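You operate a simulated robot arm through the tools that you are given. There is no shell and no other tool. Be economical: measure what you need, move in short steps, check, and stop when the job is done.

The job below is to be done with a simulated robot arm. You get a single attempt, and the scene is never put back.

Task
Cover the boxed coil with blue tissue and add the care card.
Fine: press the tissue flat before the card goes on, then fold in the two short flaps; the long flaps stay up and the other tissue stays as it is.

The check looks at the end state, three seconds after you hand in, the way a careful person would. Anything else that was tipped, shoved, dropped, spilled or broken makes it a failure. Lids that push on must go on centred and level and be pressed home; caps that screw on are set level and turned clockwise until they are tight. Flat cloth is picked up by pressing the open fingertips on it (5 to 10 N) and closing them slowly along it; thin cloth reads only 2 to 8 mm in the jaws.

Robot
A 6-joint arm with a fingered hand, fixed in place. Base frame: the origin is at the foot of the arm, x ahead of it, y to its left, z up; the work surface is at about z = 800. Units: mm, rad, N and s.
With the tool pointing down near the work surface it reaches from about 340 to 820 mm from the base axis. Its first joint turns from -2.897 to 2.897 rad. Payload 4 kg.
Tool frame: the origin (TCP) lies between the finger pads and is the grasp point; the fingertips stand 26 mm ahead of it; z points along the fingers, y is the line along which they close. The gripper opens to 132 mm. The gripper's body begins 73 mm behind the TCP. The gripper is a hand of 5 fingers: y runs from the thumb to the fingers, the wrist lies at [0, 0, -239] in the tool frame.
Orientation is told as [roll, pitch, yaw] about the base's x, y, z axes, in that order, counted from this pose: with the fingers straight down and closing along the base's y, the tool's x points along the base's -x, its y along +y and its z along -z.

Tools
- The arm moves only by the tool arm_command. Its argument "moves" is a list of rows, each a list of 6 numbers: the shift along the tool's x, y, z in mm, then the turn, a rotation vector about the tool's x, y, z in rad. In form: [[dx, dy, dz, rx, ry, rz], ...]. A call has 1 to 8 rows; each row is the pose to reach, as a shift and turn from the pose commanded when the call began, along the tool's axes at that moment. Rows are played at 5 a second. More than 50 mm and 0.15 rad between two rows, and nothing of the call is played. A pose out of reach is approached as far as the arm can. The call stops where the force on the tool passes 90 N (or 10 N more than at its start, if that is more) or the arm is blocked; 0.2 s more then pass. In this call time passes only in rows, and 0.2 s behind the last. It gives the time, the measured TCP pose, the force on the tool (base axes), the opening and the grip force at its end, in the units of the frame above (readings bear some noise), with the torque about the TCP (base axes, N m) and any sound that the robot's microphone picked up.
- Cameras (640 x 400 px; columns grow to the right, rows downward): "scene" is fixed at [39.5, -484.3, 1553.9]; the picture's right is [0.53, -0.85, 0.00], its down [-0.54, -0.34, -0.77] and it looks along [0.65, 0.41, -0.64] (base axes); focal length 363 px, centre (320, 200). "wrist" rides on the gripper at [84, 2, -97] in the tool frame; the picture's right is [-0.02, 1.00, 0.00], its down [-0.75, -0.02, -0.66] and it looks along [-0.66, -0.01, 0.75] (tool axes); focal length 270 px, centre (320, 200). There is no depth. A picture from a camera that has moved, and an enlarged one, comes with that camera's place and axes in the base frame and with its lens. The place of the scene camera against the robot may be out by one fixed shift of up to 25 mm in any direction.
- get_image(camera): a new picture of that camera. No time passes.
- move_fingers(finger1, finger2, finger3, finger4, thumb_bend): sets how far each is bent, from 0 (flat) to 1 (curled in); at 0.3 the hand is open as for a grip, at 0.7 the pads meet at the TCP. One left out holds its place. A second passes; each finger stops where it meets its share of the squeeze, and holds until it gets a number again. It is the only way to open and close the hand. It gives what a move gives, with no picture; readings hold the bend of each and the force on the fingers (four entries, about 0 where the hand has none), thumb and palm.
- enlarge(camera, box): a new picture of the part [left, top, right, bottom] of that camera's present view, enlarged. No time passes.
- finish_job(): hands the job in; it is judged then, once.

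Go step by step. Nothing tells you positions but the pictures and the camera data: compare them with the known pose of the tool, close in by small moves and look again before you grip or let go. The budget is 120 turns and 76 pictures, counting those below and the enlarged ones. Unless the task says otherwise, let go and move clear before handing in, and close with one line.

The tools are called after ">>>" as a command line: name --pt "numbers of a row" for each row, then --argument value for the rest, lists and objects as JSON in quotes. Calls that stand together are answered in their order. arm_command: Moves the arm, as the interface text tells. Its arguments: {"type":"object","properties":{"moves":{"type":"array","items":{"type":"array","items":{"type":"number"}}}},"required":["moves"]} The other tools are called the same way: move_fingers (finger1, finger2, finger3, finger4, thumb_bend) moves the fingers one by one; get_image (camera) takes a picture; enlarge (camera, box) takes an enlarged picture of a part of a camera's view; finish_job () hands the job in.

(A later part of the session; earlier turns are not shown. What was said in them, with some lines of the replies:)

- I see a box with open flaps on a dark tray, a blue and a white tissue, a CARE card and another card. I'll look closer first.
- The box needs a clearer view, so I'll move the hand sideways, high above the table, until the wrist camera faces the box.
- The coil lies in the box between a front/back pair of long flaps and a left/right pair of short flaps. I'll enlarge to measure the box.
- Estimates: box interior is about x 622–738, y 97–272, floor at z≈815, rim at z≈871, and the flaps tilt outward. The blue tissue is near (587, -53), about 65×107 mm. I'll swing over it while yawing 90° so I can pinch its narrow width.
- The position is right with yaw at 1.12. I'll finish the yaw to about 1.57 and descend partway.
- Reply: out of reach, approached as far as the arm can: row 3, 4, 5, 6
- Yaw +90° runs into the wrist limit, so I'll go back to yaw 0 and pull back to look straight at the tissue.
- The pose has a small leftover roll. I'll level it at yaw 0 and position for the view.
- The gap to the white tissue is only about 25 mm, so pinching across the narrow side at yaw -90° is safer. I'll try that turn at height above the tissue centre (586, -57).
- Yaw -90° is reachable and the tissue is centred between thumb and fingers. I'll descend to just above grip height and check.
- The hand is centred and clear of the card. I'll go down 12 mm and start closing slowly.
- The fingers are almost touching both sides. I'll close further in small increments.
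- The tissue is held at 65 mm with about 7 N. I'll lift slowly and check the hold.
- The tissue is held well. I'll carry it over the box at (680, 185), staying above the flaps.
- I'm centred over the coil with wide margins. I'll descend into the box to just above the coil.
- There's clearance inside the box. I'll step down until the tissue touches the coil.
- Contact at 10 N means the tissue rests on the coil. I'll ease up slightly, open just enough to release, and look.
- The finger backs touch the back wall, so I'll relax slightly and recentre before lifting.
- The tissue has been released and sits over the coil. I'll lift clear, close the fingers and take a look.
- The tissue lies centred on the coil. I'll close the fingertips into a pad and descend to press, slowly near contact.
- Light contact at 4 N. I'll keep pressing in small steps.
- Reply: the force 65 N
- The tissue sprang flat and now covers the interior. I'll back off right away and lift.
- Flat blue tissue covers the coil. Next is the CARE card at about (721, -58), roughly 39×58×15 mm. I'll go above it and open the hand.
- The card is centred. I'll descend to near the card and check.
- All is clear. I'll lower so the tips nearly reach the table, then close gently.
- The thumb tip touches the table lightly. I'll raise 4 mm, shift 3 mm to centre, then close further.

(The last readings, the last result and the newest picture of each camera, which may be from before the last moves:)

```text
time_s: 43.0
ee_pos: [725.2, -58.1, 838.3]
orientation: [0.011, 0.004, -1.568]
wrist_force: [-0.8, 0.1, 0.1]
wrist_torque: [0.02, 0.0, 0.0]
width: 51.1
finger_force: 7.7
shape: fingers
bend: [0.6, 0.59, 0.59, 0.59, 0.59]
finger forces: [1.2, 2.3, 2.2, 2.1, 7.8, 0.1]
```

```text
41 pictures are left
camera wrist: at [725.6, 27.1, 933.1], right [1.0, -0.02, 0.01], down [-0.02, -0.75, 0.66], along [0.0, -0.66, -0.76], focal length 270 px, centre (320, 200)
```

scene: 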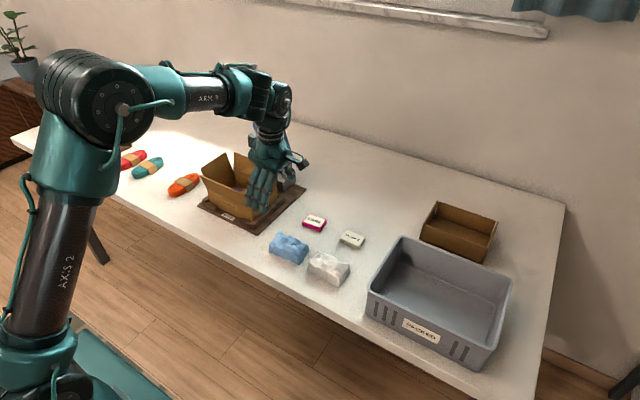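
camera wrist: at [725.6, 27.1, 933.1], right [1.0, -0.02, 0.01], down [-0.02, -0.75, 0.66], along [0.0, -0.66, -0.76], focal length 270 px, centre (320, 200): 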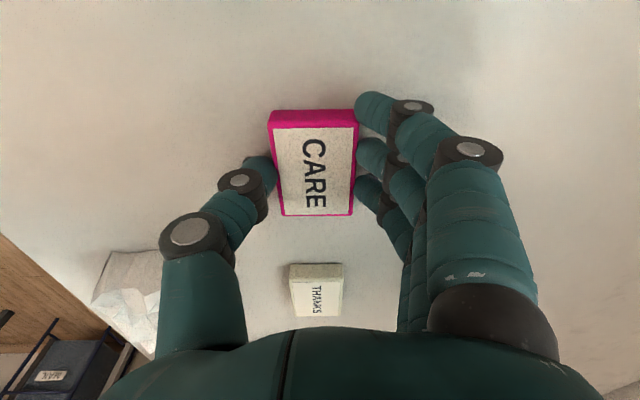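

The card is gripped at about 7.7 N. I'll lift a little and check.

>>> arm_command --pt "0 0 -5 0 0 0" --pt "0 0 -20 0 0 0" --pt "0 0 -50 0 0 0" --pt "0 0 -95 0 0 0" --pt "0 0 -140 0 0 0" --pt "0 0 -180 0 0 0" --pt "0 0 -180 0 0 0"

>>> get_image --camera "wrist"

>>> enlarge --camera "scene" --box '[240, 100, 380, 220]'

```text
time_s: 44.6
ee_pos: [724.8, -55.7, 1018.0]
orientation: [0.01, 0.003, -1.569]
wrist_force: [-0.7, -0.4, -0.4]
wrist_torque: [-0.03, 0.0, 0.03]
width: 50.8
finger_force: 7.4
shape: fingers
bend: [0.6, 0.59, 0.59, 0.59, 0.59]
finger forces: [1.4, 2.1, 2.1, 2.1, 7.6, 0.0]
```

```text
40 pictures are left
camera wrist: at [725.2, 28.2, 1114.2], right [1.0, -0.02, 0.01], down [-0.02, -0.75, 0.66], along [0.0, -0.66, -0.76], focal length 270 px, centre (320, 200)
```

wrist: 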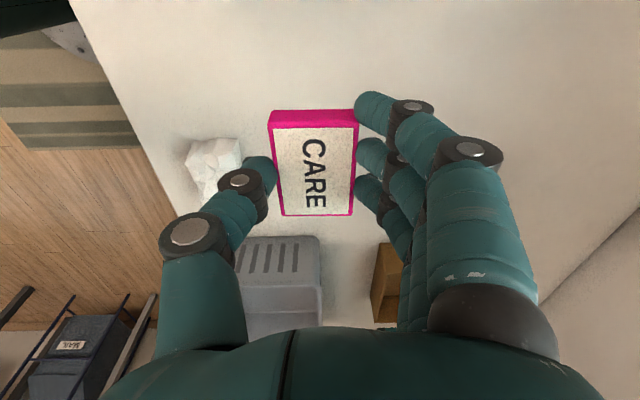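

```text
3.33 times, centred on (310, 160) of scene
camera zoom: at [39.5, -484.3, 1553.9], right [0.53, -0.85, 0.0], down [-0.54, -0.34, -0.77], along [0.65, 0.41, -0.64], focal length 1211 px, centre (353, 333)
```

zoom: 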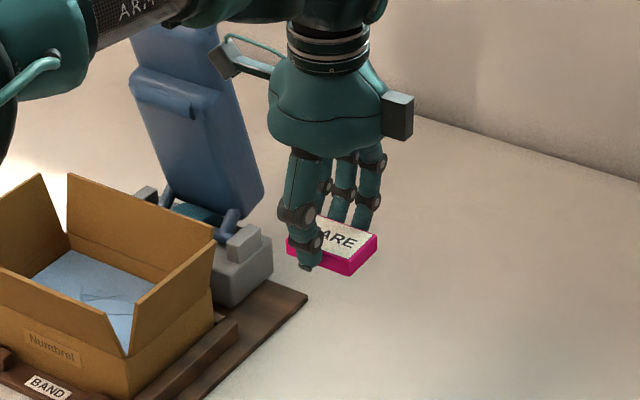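

The card is held level. I'll carry it over the box centre.

>>> arm_command --pt "35 -7 0 0 0 0" --pt "70 -14 0 0 0 0" --pt "105 -21 0 0 0 0" --pt "140 -28 0 0 0 0" --pt "175 -35 0 0 0 0" --pt "210 -40 0 0 0 0" --pt "241 -44 0 0 0 0" --pt "241 -44 0 0 0 0"

>>> arm_command --pt "0 0 35 0 0 0" --pt "0 0 70 0 0 0" --pt "0 0 100 0 0 0" --pt "0 0 120 0 0 0" --pt "0 0 120 0 0 0"

>>> get_image --camera "wrist"

>>> enlarge --camera "scene" --box '[180, 110, 320, 240]'

```text
time_s: 46.4
ee_pos: [677.7, 182.2, 1018.5]
orientation: [0.011, 0.002, -1.568]
wrist_force: [-0.4, 0.2, -0.7]
wrist_torque: [0.01, 0.04, -0.04]
width: 50.9
finger_force: 7.9
shape: fingers
bend: [0.6, 0.59, 0.59, 0.59, 0.59]
finger forces: [1.2, 2.1, 2.1, 2.1, 7.6, 0.0]
```

```text
time_s: 47.6
ee_pos: [680.1, 182.7, 897.9]
orientation: [0.011, 0.003, -1.569]
wrist_force: [-0.3, 0.1, -0.5]
wrist_torque: [-0.01, 0.02, 0.02]
width: 50.9
finger_force: 7.6
shape: fingers
bend: [0.6, 0.59, 0.59, 0.59, 0.59]
finger forces: [1.5, 2.2, 2.1, 2.0, 7.7, 0.1]
```

```text
38 pictures are left
camera wrist: at [680.7, 267.1, 993.0], right [1.0, -0.02, 0.01], down [-0.02, -0.75, 0.66], along [0.0, -0.66, -0.76], focal length 270 px, centre (320, 200)
```

wrist: 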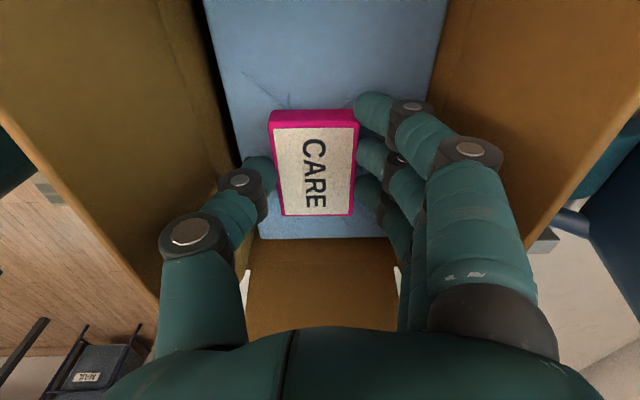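

```text
3.08 times, centred on (250, 175) of scene
camera zoom: at [39.5, -484.3, 1553.9], right [0.53, -0.85, 0.0], down [-0.54, -0.34, -0.77], along [0.65, 0.41, -0.64], focal length 1118 px, centre (535, 277)
```

zoom: 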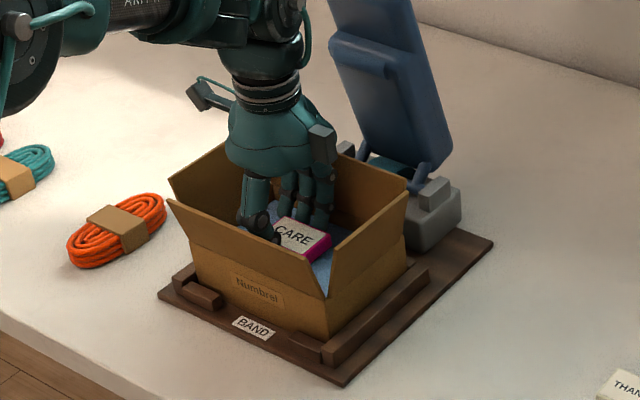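

The card is well centred over the tissue. I'll step down to contact.

>>> arm_command --pt "0 0 4 0 0 0" --pt "0 0 8 0 0 0" --pt "0 0 10 0 0 0" --pt "0 0 12 0 0 0" --pt "0 0 14 0 0 0" --pt "0 0 14 0 0 0"

```text
time_s: 49.0
ee_pos: [679.4, 183.1, 886.2]
orientation: [0.014, 0.004, -1.57]
wrist_force: [0.9, -2.0, 28.9]
wrist_torque: [-0.3, -0.36, 0.01]
width: 49.5
finger_force: 18.0
shape: fingers
bend: [0.61, 0.61, 0.61, 0.61, 0.59]
finger forces: [1.3, 8.2, 8.3, 8.9, 9.4, 0.1]
```

Contact is made. I'll back off 3 mm and open a little.

>>> arm_command --pt "0 0 -3 0 0 0" --pt "0 0 -3 0 0 0"

>>> move_fingers --finger1 0.55 --finger2 0.55 --finger3 0.55 --finger4 0.55 --thumb_bend 0.55

>>> get_image --camera "wrist"

```text
time_s: 49.6
ee_pos: [679.8, 182.3, 886.8]
orientation: [0.011, 0.003, -1.569]
wrist_force: [3.7, 1.7, 12.8]
wrist_torque: [-0.07, -0.32, 0.06]
width: 49.4
finger_force: 11.0
shape: fingers
bend: [0.61, 0.6, 0.6, 0.6, 0.6]
finger forces: [1.8, 5.0, 4.7, 4.8, 6.8, 0.0]
```

```text
time_s: 50.6
ee_pos: [678.2, 182.0, 887.7]
orientation: [0.009, 0.004, -1.568]
wrist_force: [-1.0, 1.0, 16.0]
wrist_torque: [-0.09, -0.54, 0.04]
width: 58.3
finger_force: 7.7
shape: fingers
bend: [0.57, 0.55, 0.56, 0.57, 0.55]
finger forces: [3.7, 2.3, 3.9, 5.6, 0.0, 0.0]
```

```text
36 pictures are left
camera wrist: at [680.0, 267.2, 982.5], right [1.0, -0.02, 0.01], down [-0.02, -0.76, 0.66], along [0.0, -0.66, -0.76], focal length 270 px, centre (320, 200)
```

wrist: 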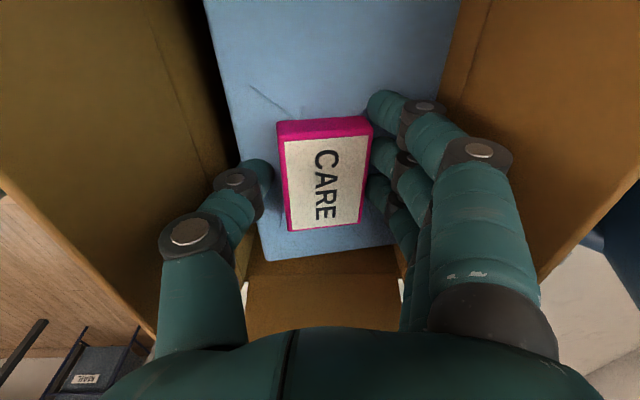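

The fingertips press on the tissue, so I'll raise gently, then check.

>>> arm_command --pt "0 0 -3 0 0 0" --pt "0 0 -5 0 0 0" --pt "0 0 -5 0 0 0"

>>> move_fingers --finger1 0.53 --finger2 0.53 --finger3 0.53 --finger4 0.53 --thumb_bend 0.53

>>> get_image --camera "wrist"

```text
time_s: 51.4
ee_pos: [680.5, 181.8, 892.1]
orientation: [0.01, 0.004, -1.57]
wrist_force: [0.7, -0.8, 0.2]
wrist_torque: [-0.02, -0.01, -0.01]
width: 59.3
finger_force: 0.0
shape: fingers
bend: [0.55, 0.55, 0.55, 0.55, 0.55]
finger forces: [0.1, 0.1, 0.0, 0.0, 0.1, 0.1]
```

```text
time_s: 52.4
ee_pos: [679.1, 182.4, 890.7]
orientation: [0.01, 0.004, -1.571]
wrist_force: [-0.1, -1.0, 0.7]
wrist_torque: [0.01, 0.02, 0.01]
width: 64.8
finger_force: 0.1
shape: fingers
bend: [0.53, 0.53, 0.53, 0.53, 0.53]
finger forces: [0.1, 0.0, 0.1, 0.0, 0.0, 0.1]
```

```text
35 pictures are left
camera wrist: at [680.9, 267.3, 987.4], right [1.0, -0.02, 0.01], down [-0.02, -0.75, 0.66], along [0.0, -0.66, -0.76], focal length 270 px, centre (320, 200)
```

wrist: 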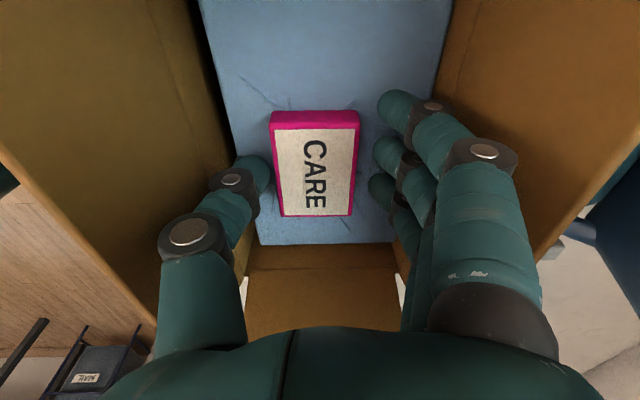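

The card lies flat and free on the tissue. I'll lift out, then turn the hand to yaw 0 so the four-finger side faces the short flaps.

>>> arm_command --pt "0 0 -15 0 0 0" --pt "0 0 -50 0 0 0" --pt "0 0 -95 0 0 0" --pt "0 0 -140 0 0 0" --pt "-20 0 -165 0 0 -0.14" --pt "-45 0 -165 0 0 -0.28" --pt "-70 0 -165 0 0 -0.42" --pt "-95 0 -165 0 0 -0.56"

>>> enlarge --camera "scene" --box '[180, 110, 320, 240]'

```text
time_s: 54.2
ee_pos: [677.4, 86.9, 1057.3]
orientation: [0.009, -0.004, -1.008]
wrist_force: [-0.2, 0.1, 0.2]
wrist_torque: [0.04, 0.0, 0.0]
width: 64.9
finger_force: 0.0
shape: fingers
bend: [0.53, 0.53, 0.53, 0.53, 0.53]
finger forces: [0.1, 0.0, 0.0, 0.0, 0.1, 0.0]
```

```text
3.08 times, centred on (250, 175) of scene
camera zoom: at [39.5, -484.3, 1553.9], right [0.53, -0.85, 0.0], down [-0.54, -0.34, -0.77], along [0.65, 0.41, -0.64], focal length 1118 px, centre (535, 277)
```

zoom: 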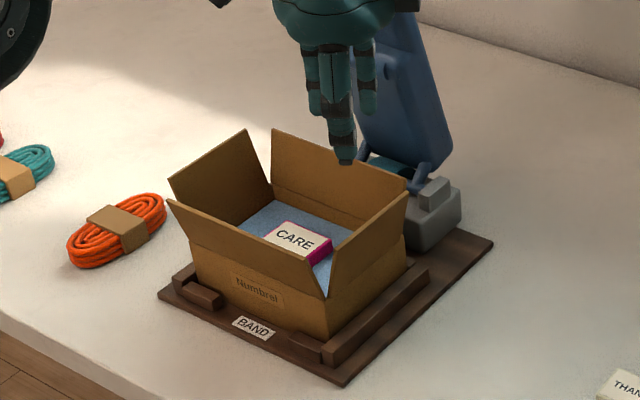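

The card and tissue look right. I'll finish the turn, moving outside the right short flap (y≈10).

>>> arm_command --pt "-10 -6 0 0 0 -0.144" --pt "-20 -12 0 0 0 -0.288" --pt "-30 -18 0 0 0 -0.432" --pt "-40 -24 0 0 0 -0.576" --pt "-50 -30 0 0 0 -0.72" --pt "-60 -36 0 0 0 -0.864" --pt "-66 -39 0 0 0 -1.008" --pt "-66 -39 0 0 0 -1.008"

>>> move_fingers --finger1 0.78 --finger2 0.78 --finger3 0.78 --finger4 0.78 --thumb_bend 0.78

>>> arm_command --pt "0 0 40 0 0 0" --pt "0 0 80 0 0 0" --pt "0 0 115 0 0 0" --pt "0 0 135 0 0 0" --pt "0 0 135 0 0 0"

>>> get_image --camera "wrist"

>>> enlarge --camera "scene" --box '[180, 110, 320, 240]'

```text
time_s: 56.0
ee_pos: [679.3, 10.6, 1057.8]
orientation: [0.003, -0.012, 0.004]
wrist_force: [-0.5, -0.9, -0.9]
wrist_torque: [-0.01, 0.03, 0.0]
width: 64.9
finger_force: 0.1
shape: fingers
bend: [0.53, 0.53, 0.53, 0.53, 0.53]
finger forces: [0.0, 0.0, 0.0, 0.0, 0.0, 0.0]
```

```text
time_s: 57.0
ee_pos: [677.9, 10.0, 1057.8]
orientation: [0.004, -0.011, 0.0]
wrist_force: [0.6, -0.5, 0.3]
wrist_torque: [0.01, 0.0, -0.02]
width: 19.9
finger_force: 0.1
shape: fingers
bend: [0.78, 0.76, 0.76, 0.78, 0.74]
finger forces: [0.1, 0.1, 0.0, 0.0, 0.0, 0.0]
```

```text
time_s: 58.2
ee_pos: [681.6, 9.8, 922.0]
orientation: [0.002, -0.012, 0.002]
wrist_force: [-0.5, 0.6, 0.0]
wrist_torque: [0.02, 0.01, 0.01]
width: 19.7
finger_force: 0.1
shape: fingers
bend: [0.78, 0.76, 0.76, 0.78, 0.74]
finger forces: [0.0, 0.1, 0.0, 0.0, 0.0, 0.1]
```

```text
33 pictures are left
camera wrist: at [596.4, 11.7, 1016.5], right [0.02, 1.0, 0.0], down [0.75, -0.02, 0.67], along [0.67, -0.01, -0.75], focal length 270 px, centre (320, 200)
```

wrist: 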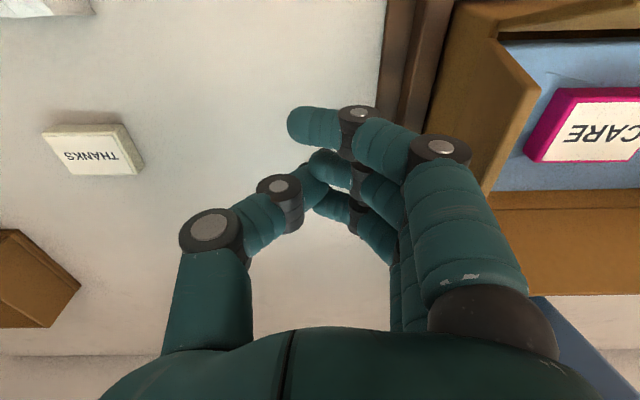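

```text
3.08 times, centred on (250, 175) of scene
camera zoom: at [39.5, -484.3, 1553.9], right [0.53, -0.85, 0.0], down [-0.54, -0.34, -0.77], along [0.65, 0.41, -0.64], focal length 1118 px, centre (535, 277)
```

zoom: 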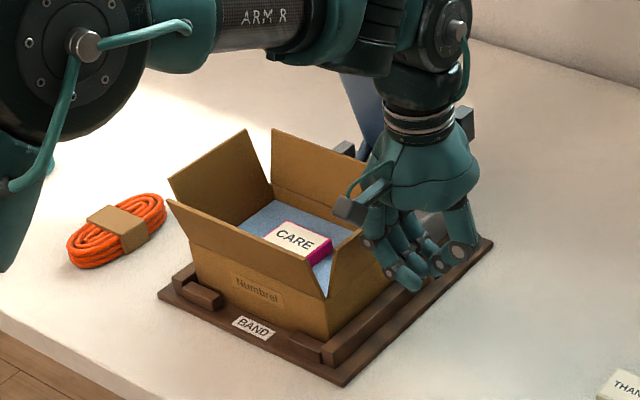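

The fist is just outside the right short flap. I'll push inward (+y) gently in steps.

>>> arm_command --pt "0 8 0 0 0 0" --pt "0 16 0 0 0 0" --pt "0 24 0 0 0 0" --pt "0 32 0 0 0 0" --pt "0 40 0 0 0 0" --pt "0 40 0 0 0 0"

>>> enlarge --camera "scene" --box '[180, 110, 320, 240]'

```text
time_s: 59.6
ee_pos: [681.8, 50.9, 920.7]
orientation: [0.003, -0.012, 0.0]
wrist_force: [0.4, -0.1, 0.3]
wrist_torque: [0.0, 0.02, 0.02]
width: 19.8
finger_force: 0.2
shape: fingers
bend: [0.78, 0.76, 0.76, 0.78, 0.74]
finger forces: [0.0, 0.1, 0.0, 0.2, 0.0, 0.0]
```

```text
3.08 times, centred on (250, 175) of scene
camera zoom: at [39.5, -484.3, 1553.9], right [0.53, -0.85, 0.0], down [-0.54, -0.34, -0.77], along [0.65, 0.41, -0.64], focal length 1118 px, centre (535, 277)
```

zoom: 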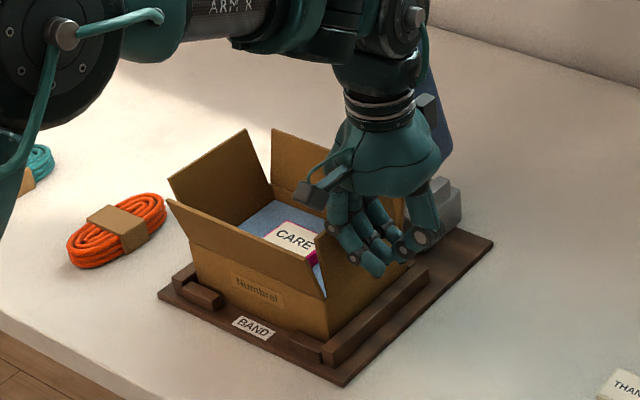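

The flap resists very little. I'll continue inward.

>>> arm_command --pt "0 8 0 0 0 0" --pt "0 16 0 0 0 0" --pt "0 24 0 0 0 0" --pt "0 32 0 0 0 0" --pt "0 40 0 0 0 0" --pt "0 40 0 0 0 0"

>>> enlarge --camera "scene" --box '[180, 110, 320, 240]'

>>> get_image --camera "wrist"

```text
time_s: 61.0
ee_pos: [681.0, 90.6, 922.4]
orientation: [0.003, -0.01, 0.0]
wrist_force: [0.7, 0.1, -0.8]
wrist_torque: [0.0, 0.01, -0.01]
width: 20.4
finger_force: 0.0
shape: fingers
bend: [0.78, 0.76, 0.76, 0.78, 0.74]
finger forces: [0.1, 0.0, 0.2, 0.0, 0.0, 0.1]
```

```text
3.08 times, centred on (250, 175) of scene
camera zoom: at [39.5, -484.3, 1553.9], right [0.53, -0.85, 0.0], down [-0.54, -0.34, -0.77], along [0.65, 0.41, -0.64], focal length 1118 px, centre (535, 277)
```

zoom: 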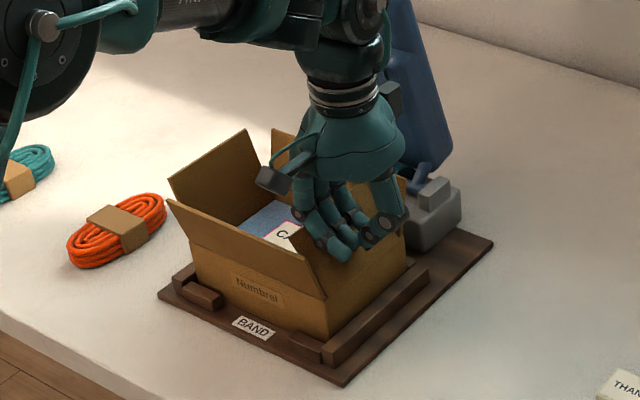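

```text
29 pictures are left
camera wrist: at [596.1, 92.9, 1016.5], right [0.02, 1.0, 0.0], down [0.75, -0.02, 0.67], along [0.67, -0.01, -0.75], focal length 270 px, centre (320, 200)
```

wrist: 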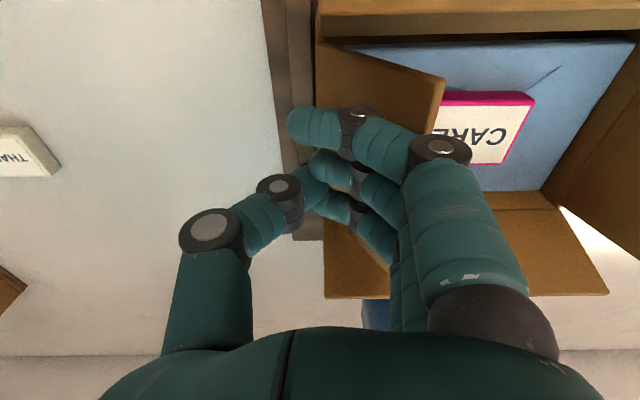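

The flap is folding inward. I'll keep going while moving down.

>>> arm_command --pt "0 10 0 0 0 0" --pt "0 20 0 0 0 0" --pt "0 30 3 0 0 0" --pt "0 36 8 0 0 0" --pt "0 40 13 0 0 0" --pt "0 42 17 0 0 0" --pt "0 42 17 0 0 0"

>>> get_image --camera "wrist"

```text
time_s: 62.6
ee_pos: [682.0, 133.3, 904.8]
orientation: [0.003, -0.01, 0.0]
wrist_force: [-0.3, -0.3, -0.1]
wrist_torque: [0.0, -0.02, 0.01]
width: 20.1
finger_force: 0.0
shape: fingers
bend: [0.78, 0.76, 0.76, 0.78, 0.74]
finger forces: [0.1, 0.1, 0.0, 0.0, 0.0, 0.0]
```

```text
28 pictures are left
camera wrist: at [596.9, 134.6, 999.5], right [0.02, 1.0, 0.0], down [0.75, -0.02, 0.67], along [0.67, -0.01, -0.75], focal length 270 px, centre (320, 200)
```

wrist: 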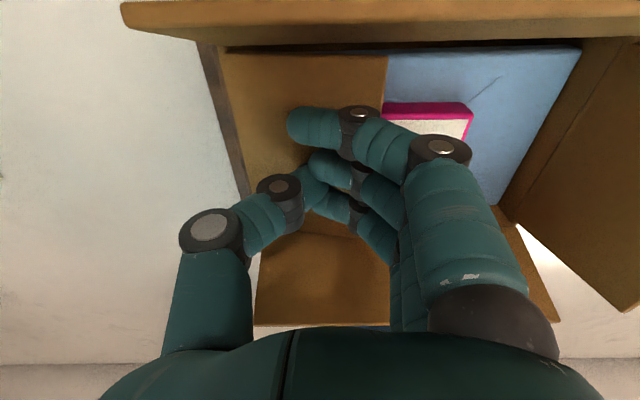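

The flap is nearly flat. I'll press down a few millimetres more.

>>> arm_command --pt "0 0 2 0 0 0" --pt "0 0 4 0 0 0" --pt "0 0 6 0 0 0" --pt "0 0 6 0 0 0"

>>> enlarge --camera "scene" --box '[180, 110, 320, 240]'

```text
time_s: 63.6
ee_pos: [682.2, 133.4, 899.6]
orientation: [0.004, -0.01, 0.001]
wrist_force: [-0.6, 0.0, 0.6]
wrist_torque: [-0.02, 0.01, 0.02]
width: 20.0
finger_force: 0.0
shape: fingers
bend: [0.78, 0.76, 0.76, 0.78, 0.74]
finger forces: [0.0, 0.0, 0.0, 0.0, 0.1, 0.1]
```

```text
3.08 times, centred on (250, 175) of scene
camera zoom: at [39.5, -484.3, 1553.9], right [0.53, -0.85, 0.0], down [-0.54, -0.34, -0.77], along [0.65, 0.41, -0.64], focal length 1118 px, centre (535, 277)
```

zoom: 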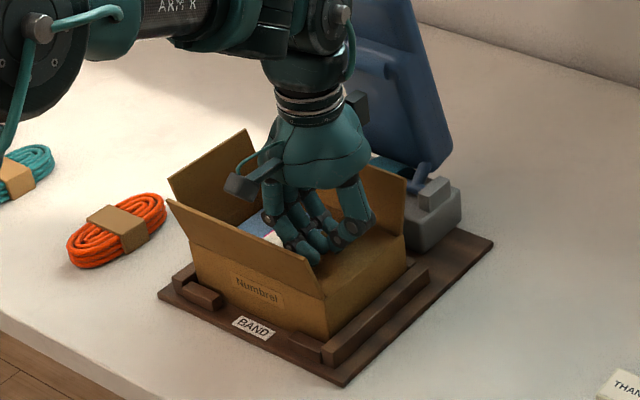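

It looks folded. I'll lift and see whether it stays, then move to the other side.

>>> arm_command --pt "0 0 -25 0 0 0" --pt "0 0 -60 0 0 0" --pt "0 0 -100 0 0 0" --pt "0 40 -110 0 0 0" --pt "0 85 -110 0 0 0" --pt "0 130 -110 0 0 0" --pt "0 175 -110 0 0 0" --pt "0 220 -110 0 0 0"

>>> get_image --camera "wrist"

>>> enlarge --camera "scene" --box '[180, 110, 320, 240]'

```text
time_s: 65.4
ee_pos: [682.3, 352.7, 1010.9]
orientation: [0.004, -0.011, -0.001]
wrist_force: [0.9, -0.1, -0.1]
wrist_torque: [0.04, -0.03, 0.02]
width: 19.7
finger_force: 0.0
shape: fingers
bend: [0.78, 0.76, 0.76, 0.78, 0.74]
finger forces: [0.0, 0.1, 0.0, 0.0, 0.0, 0.0]
```

```text
26 pictures are left
camera wrist: at [596.2, 355.3, 1104.4], right [0.02, 1.0, 0.0], down [0.75, -0.02, 0.67], along [0.67, -0.01, -0.75], focal length 270 px, centre (320, 200)
```

wrist: 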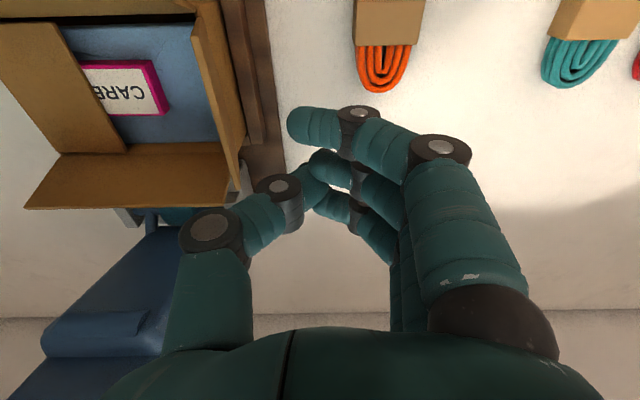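

```text
3.08 times, centred on (250, 175) of scene
camera zoom: at [39.5, -484.3, 1553.9], right [0.53, -0.85, 0.0], down [-0.54, -0.34, -0.77], along [0.65, 0.41, -0.64], focal length 1118 px, centre (535, 277)
```

zoom: 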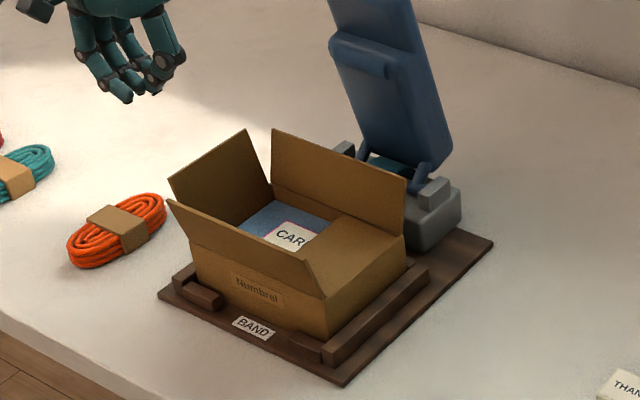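

The right flap stays folded. I'll go down outside the left flap, leaving a bit of extra distance.

>>> arm_command --pt "0 15 0 0 0 0" --pt "0 15 35 0 0 0" --pt "0 15 65 0 0 0" --pt "0 15 90 0 0 0" --pt "0 15 90 0 0 0"

>>> arm_command --pt "0 -9 0 0 0 0" --pt "0 -18 0 0 0 0" --pt "0 -27 0 0 0 0" --pt "0 -36 0 0 0 0" --pt "0 -45 0 0 0 0" --pt "0 -52 0 0 0 0" --pt "0 -52 0 0 0 0"

>>> get_image --camera "wrist"

>>> enlarge --camera "scene" --box '[180, 110, 320, 240]'

```text
time_s: 66.6
ee_pos: [681.8, 367.5, 921.0]
orientation: [0.005, -0.01, 0.0]
wrist_force: [0.7, -0.4, 0.2]
wrist_torque: [0.03, 0.0, 0.01]
width: 19.9
finger_force: 0.0
shape: fingers
bend: [0.78, 0.76, 0.76, 0.78, 0.74]
finger forces: [0.0, 0.0, 0.1, 0.0, 0.1, 0.1]
```

```text
time_s: 68.2
ee_pos: [681.6, 316.3, 920.7]
orientation: [0.003, -0.01, 0.001]
wrist_force: [0.0, 0.0, -0.4]
wrist_torque: [0.01, 0.0, -0.06]
width: 19.9
finger_force: 0.4
shape: fingers
bend: [0.78, 0.76, 0.76, 0.78, 0.74]
finger forces: [0.0, 0.1, 0.1, 0.1, 0.1, 0.0]
```

```text
24 pictures are left
camera wrist: at [596.4, 317.8, 1014.8], right [0.02, 1.0, 0.0], down [0.75, -0.02, 0.67], along [0.67, -0.01, -0.75], focal length 270 px, centre (320, 200)
```

wrist: 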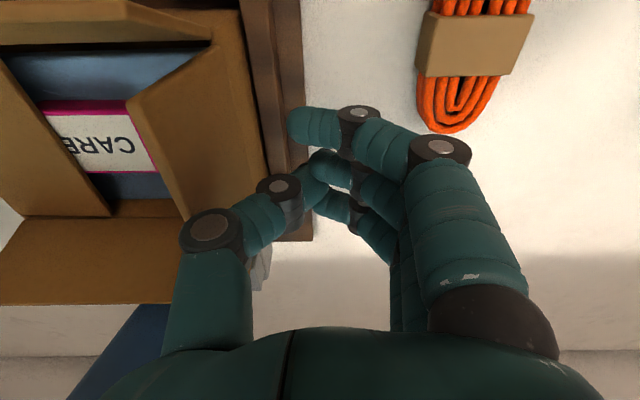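

```text
3.08 times, centred on (250, 175) of scene
camera zoom: at [39.5, -484.3, 1553.9], right [0.53, -0.85, 0.0], down [-0.54, -0.34, -0.77], along [0.65, 0.41, -0.64], focal length 1118 px, centre (535, 277)
```

zoom: 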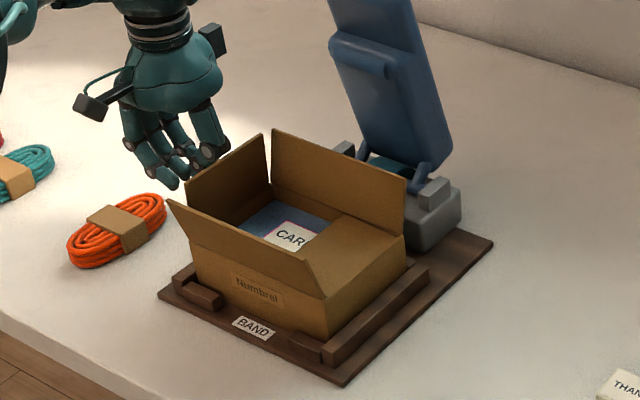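

The left flap is now upright. I'll continue inward and then down, mirroring the first side.

>>> arm_command --pt "0 -10 0 0 0 0" --pt "0 -20 0 0 0 0" --pt "0 -30 0 0 0 0" --pt "0 -40 0 0 0 0" --pt "0 -50 0 0 0 0" --pt "0 -60 0 0 0 0" --pt "0 -68 2 0 0 0" --pt "0 -68 2 0 0 0"

>>> arm_command --pt "0 -4 5 0 0 0" --pt "0 -8 10 0 0 0" --pt "0 -11 15 0 0 0" --pt "0 -11 18 0 0 0" --pt "0 -11 20 0 0 0" --pt "0 -11 20 0 0 0"

>>> get_image --camera "wrist"

>>> enlarge --camera "scene" --box '[180, 110, 320, 240]'

```text
time_s: 70.0
ee_pos: [681.0, 249.0, 917.2]
orientation: [0.003, -0.01, 0.0]
wrist_force: [0.3, -0.1, 0.0]
wrist_torque: [0.03, 0.01, -0.02]
width: 19.7
finger_force: 0.1
shape: fingers
bend: [0.78, 0.76, 0.76, 0.78, 0.74]
finger forces: [0.1, 0.0, 0.1, 0.0, 0.1, 0.0]
```

```text
time_s: 71.4
ee_pos: [681.9, 236.2, 898.7]
orientation: [0.003, -0.013, -0.002]
wrist_force: [-3.3, -4.2, 14.0]
wrist_torque: [-0.17, 0.16, 0.02]
width: 19.9
finger_force: 13.3
shape: fingers
bend: [0.78, 0.76, 0.76, 0.78, 0.76]
finger forces: [0.1, 0.0, 0.1, 0.1, 26.1, 0.1]
```

```text
22 pictures are left
camera wrist: at [596.5, 238.5, 992.4], right [0.02, 1.0, 0.0], down [0.74, -0.02, 0.67], along [0.67, -0.01, -0.75], focal length 270 px, centre (320, 200)
```

wrist: 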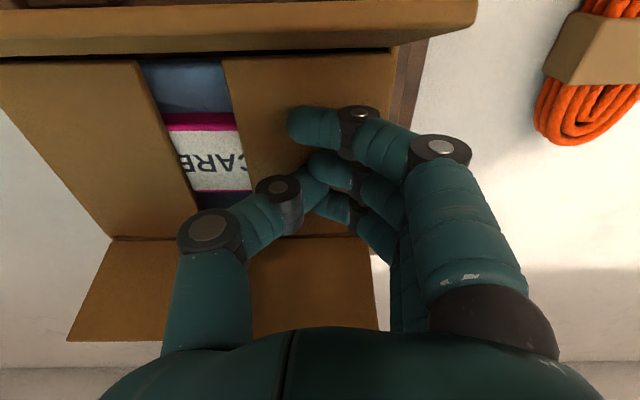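

```text
3.08 times, centred on (250, 175) of scene
camera zoom: at [39.5, -484.3, 1553.9], right [0.53, -0.85, 0.0], down [-0.54, -0.34, -0.77], along [0.65, 0.41, -0.64], focal length 1118 px, centre (535, 277)
```

zoom: 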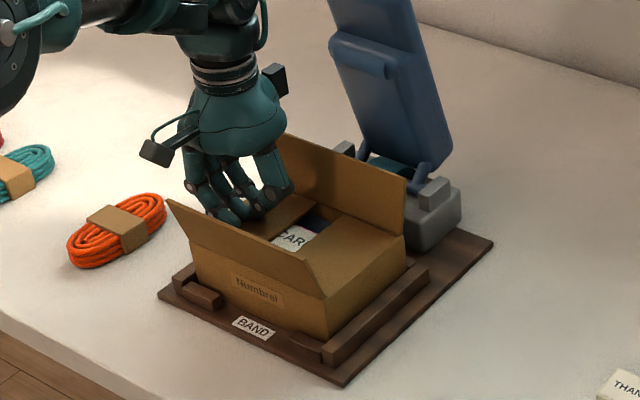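

Both flaps are in. I'll lift straight up and inspect everything.

>>> arm_command --pt "0 0 -20 0 0 0" --pt "0 0 -55 0 0 0" --pt "0 0 -100 0 0 0" --pt "30 -25 -140 0 0 0" --pt "70 -50 -170 0 0 0" --pt "100 -55 -200 0 0 0" --pt "140 -55 -230 0 0 0" --pt "140 -55 -230 0 0 0"

>>> enlarge --camera "wrist" --box '[200, 30, 440, 220]'

>>> get_image --camera "scene"

>>> enlarge --camera "scene" --box '[180, 130, 320, 240]'

```text
refused: row 4 steps farther than a row can; nothing moved
```

```text
2.11 times, centred on (320, 125) of wrist
camera zoom: at [596.5, 238.5, 992.4], right [0.02, 1.0, 0.0], down [0.74, -0.02, 0.67], along [0.67, -0.01, -0.75], focal length 569 px, centre (320, 358)
```

zoom: 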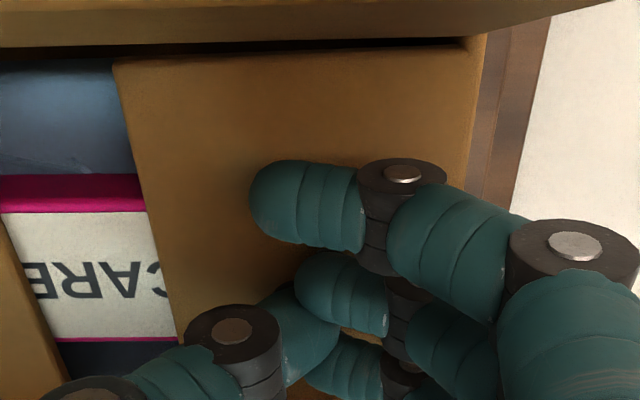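

```text
19 pictures are left
```

scene: 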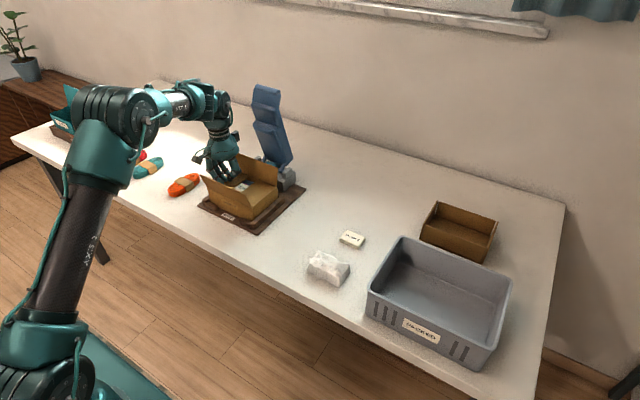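

```text
3.64 times, centred on (250, 185) of scene
camera zoom: at [39.5, -484.3, 1553.9], right [0.53, -0.85, 0.0], down [-0.54, -0.34, -0.77], along [0.65, 0.41, -0.64], focal length 1321 px, centre (574, 254)
```

zoom: 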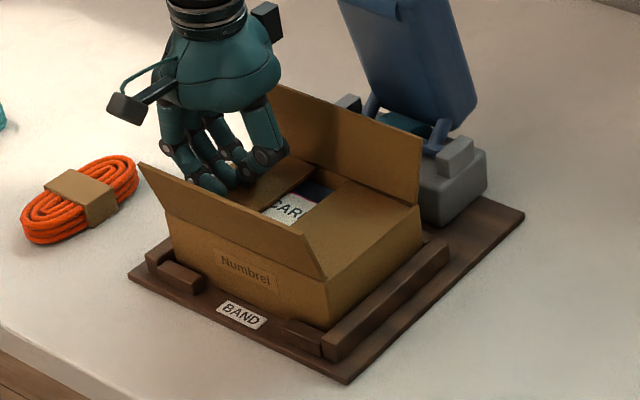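

One step was too long, so I'll repeat the lift with shorter rows.

>>> arm_command --pt "0 0 -15 0 0 0" --pt "0 0 -45 0 0 0" --pt "0 0 -85 0 0 0" --pt "20 -15 -120 0 0 0" --pt "45 -30 -150 0 0 0" --pt "75 -45 -175 0 0 0" --pt "110 -55 -200 0 0 0" --pt "140 -55 -225 0 0 0"

>>> enlarge --camera "wrist" --box '[200, 40, 440, 230]'

>>> enlarge --camera "scene" --box '[180, 130, 320, 240]'

```text
time_s: 73.2
ee_pos: [539.1, 179.7, 1119.3]
orientation: [0.003, -0.009, 0.0]
wrist_force: [0.1, 0.4, 0.6]
wrist_torque: [-0.02, -0.01, 0.0]
width: 19.9
finger_force: 0.1
shape: fingers
bend: [0.78, 0.76, 0.76, 0.78, 0.75]
finger forces: [0.0, 0.1, 0.0, 0.0, 0.1, 0.1]
```

```text
2.11 times, centred on (320, 135) of wrist
camera zoom: at [453.8, 181.6, 1214.2], right [0.02, 1.0, 0.0], down [0.75, -0.02, 0.66], along [0.66, -0.01, -0.75], focal length 569 px, centre (320, 337)
```

zoom: 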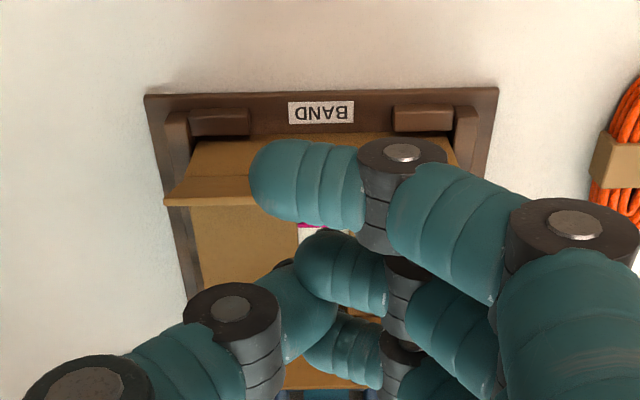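

```text
3.64 times, centred on (250, 185) of scene
camera zoom: at [39.5, -484.3, 1553.9], right [0.53, -0.85, 0.0], down [-0.54, -0.34, -0.77], along [0.65, 0.41, -0.64], focal length 1321 px, centre (574, 254)
```

zoom: 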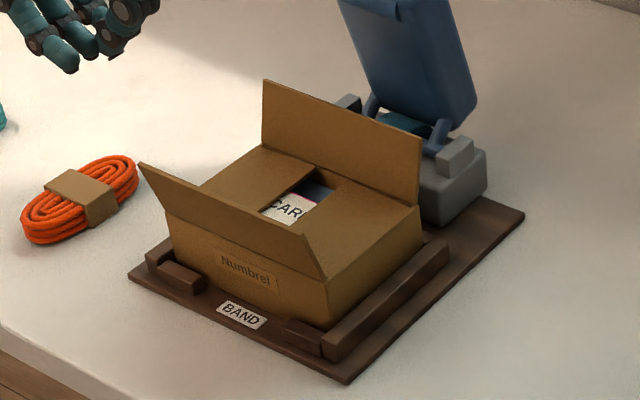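

Both short flaps are folded and the long flaps are up. I'll open the hand for one clear final look.

>>> move_fingers --finger1 0.3 --finger2 0.3 --finger3 0.3 --finger4 0.3 --thumb_bend 0.3

>>> enlarge --camera "wrist" --box '[200, 40, 440, 230]'

```text
time_s: 74.2
ee_pos: [538.9, 180.3, 1120.8]
orientation: [0.004, -0.009, 0.0]
wrist_force: [-0.1, -0.3, 1.1]
wrist_torque: [0.0, 0.0, 0.02]
width: 138.4
finger_force: 0.0
shape: fingers
bend: [0.3, 0.3, 0.3, 0.3, 0.3]
finger forces: [0.0, 0.1, 0.0, 0.1, 0.0, 0.0]
```

```text
2.11 times, centred on (320, 135) of wrist
camera zoom: at [454.0, 181.8, 1214.5], right [0.02, 1.0, 0.0], down [0.75, -0.02, 0.67], along [0.67, -0.01, -0.75], focal length 569 px, centre (320, 337)
```

zoom: 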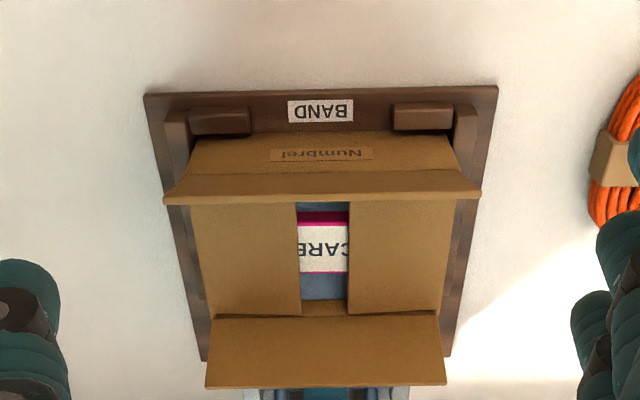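

The tissue is flat, the card is on top, both short flaps are folded flat and the long flaps are still up. The hand is clear, so I'm handing in.

>>> finish_job

```text
The job is handed in.
```

The coil is covered with the blue tissue, pressed flat. The CARE card lies on top, the two short flaps are folded in and the long flaps are still up; the white tissue was not touched.
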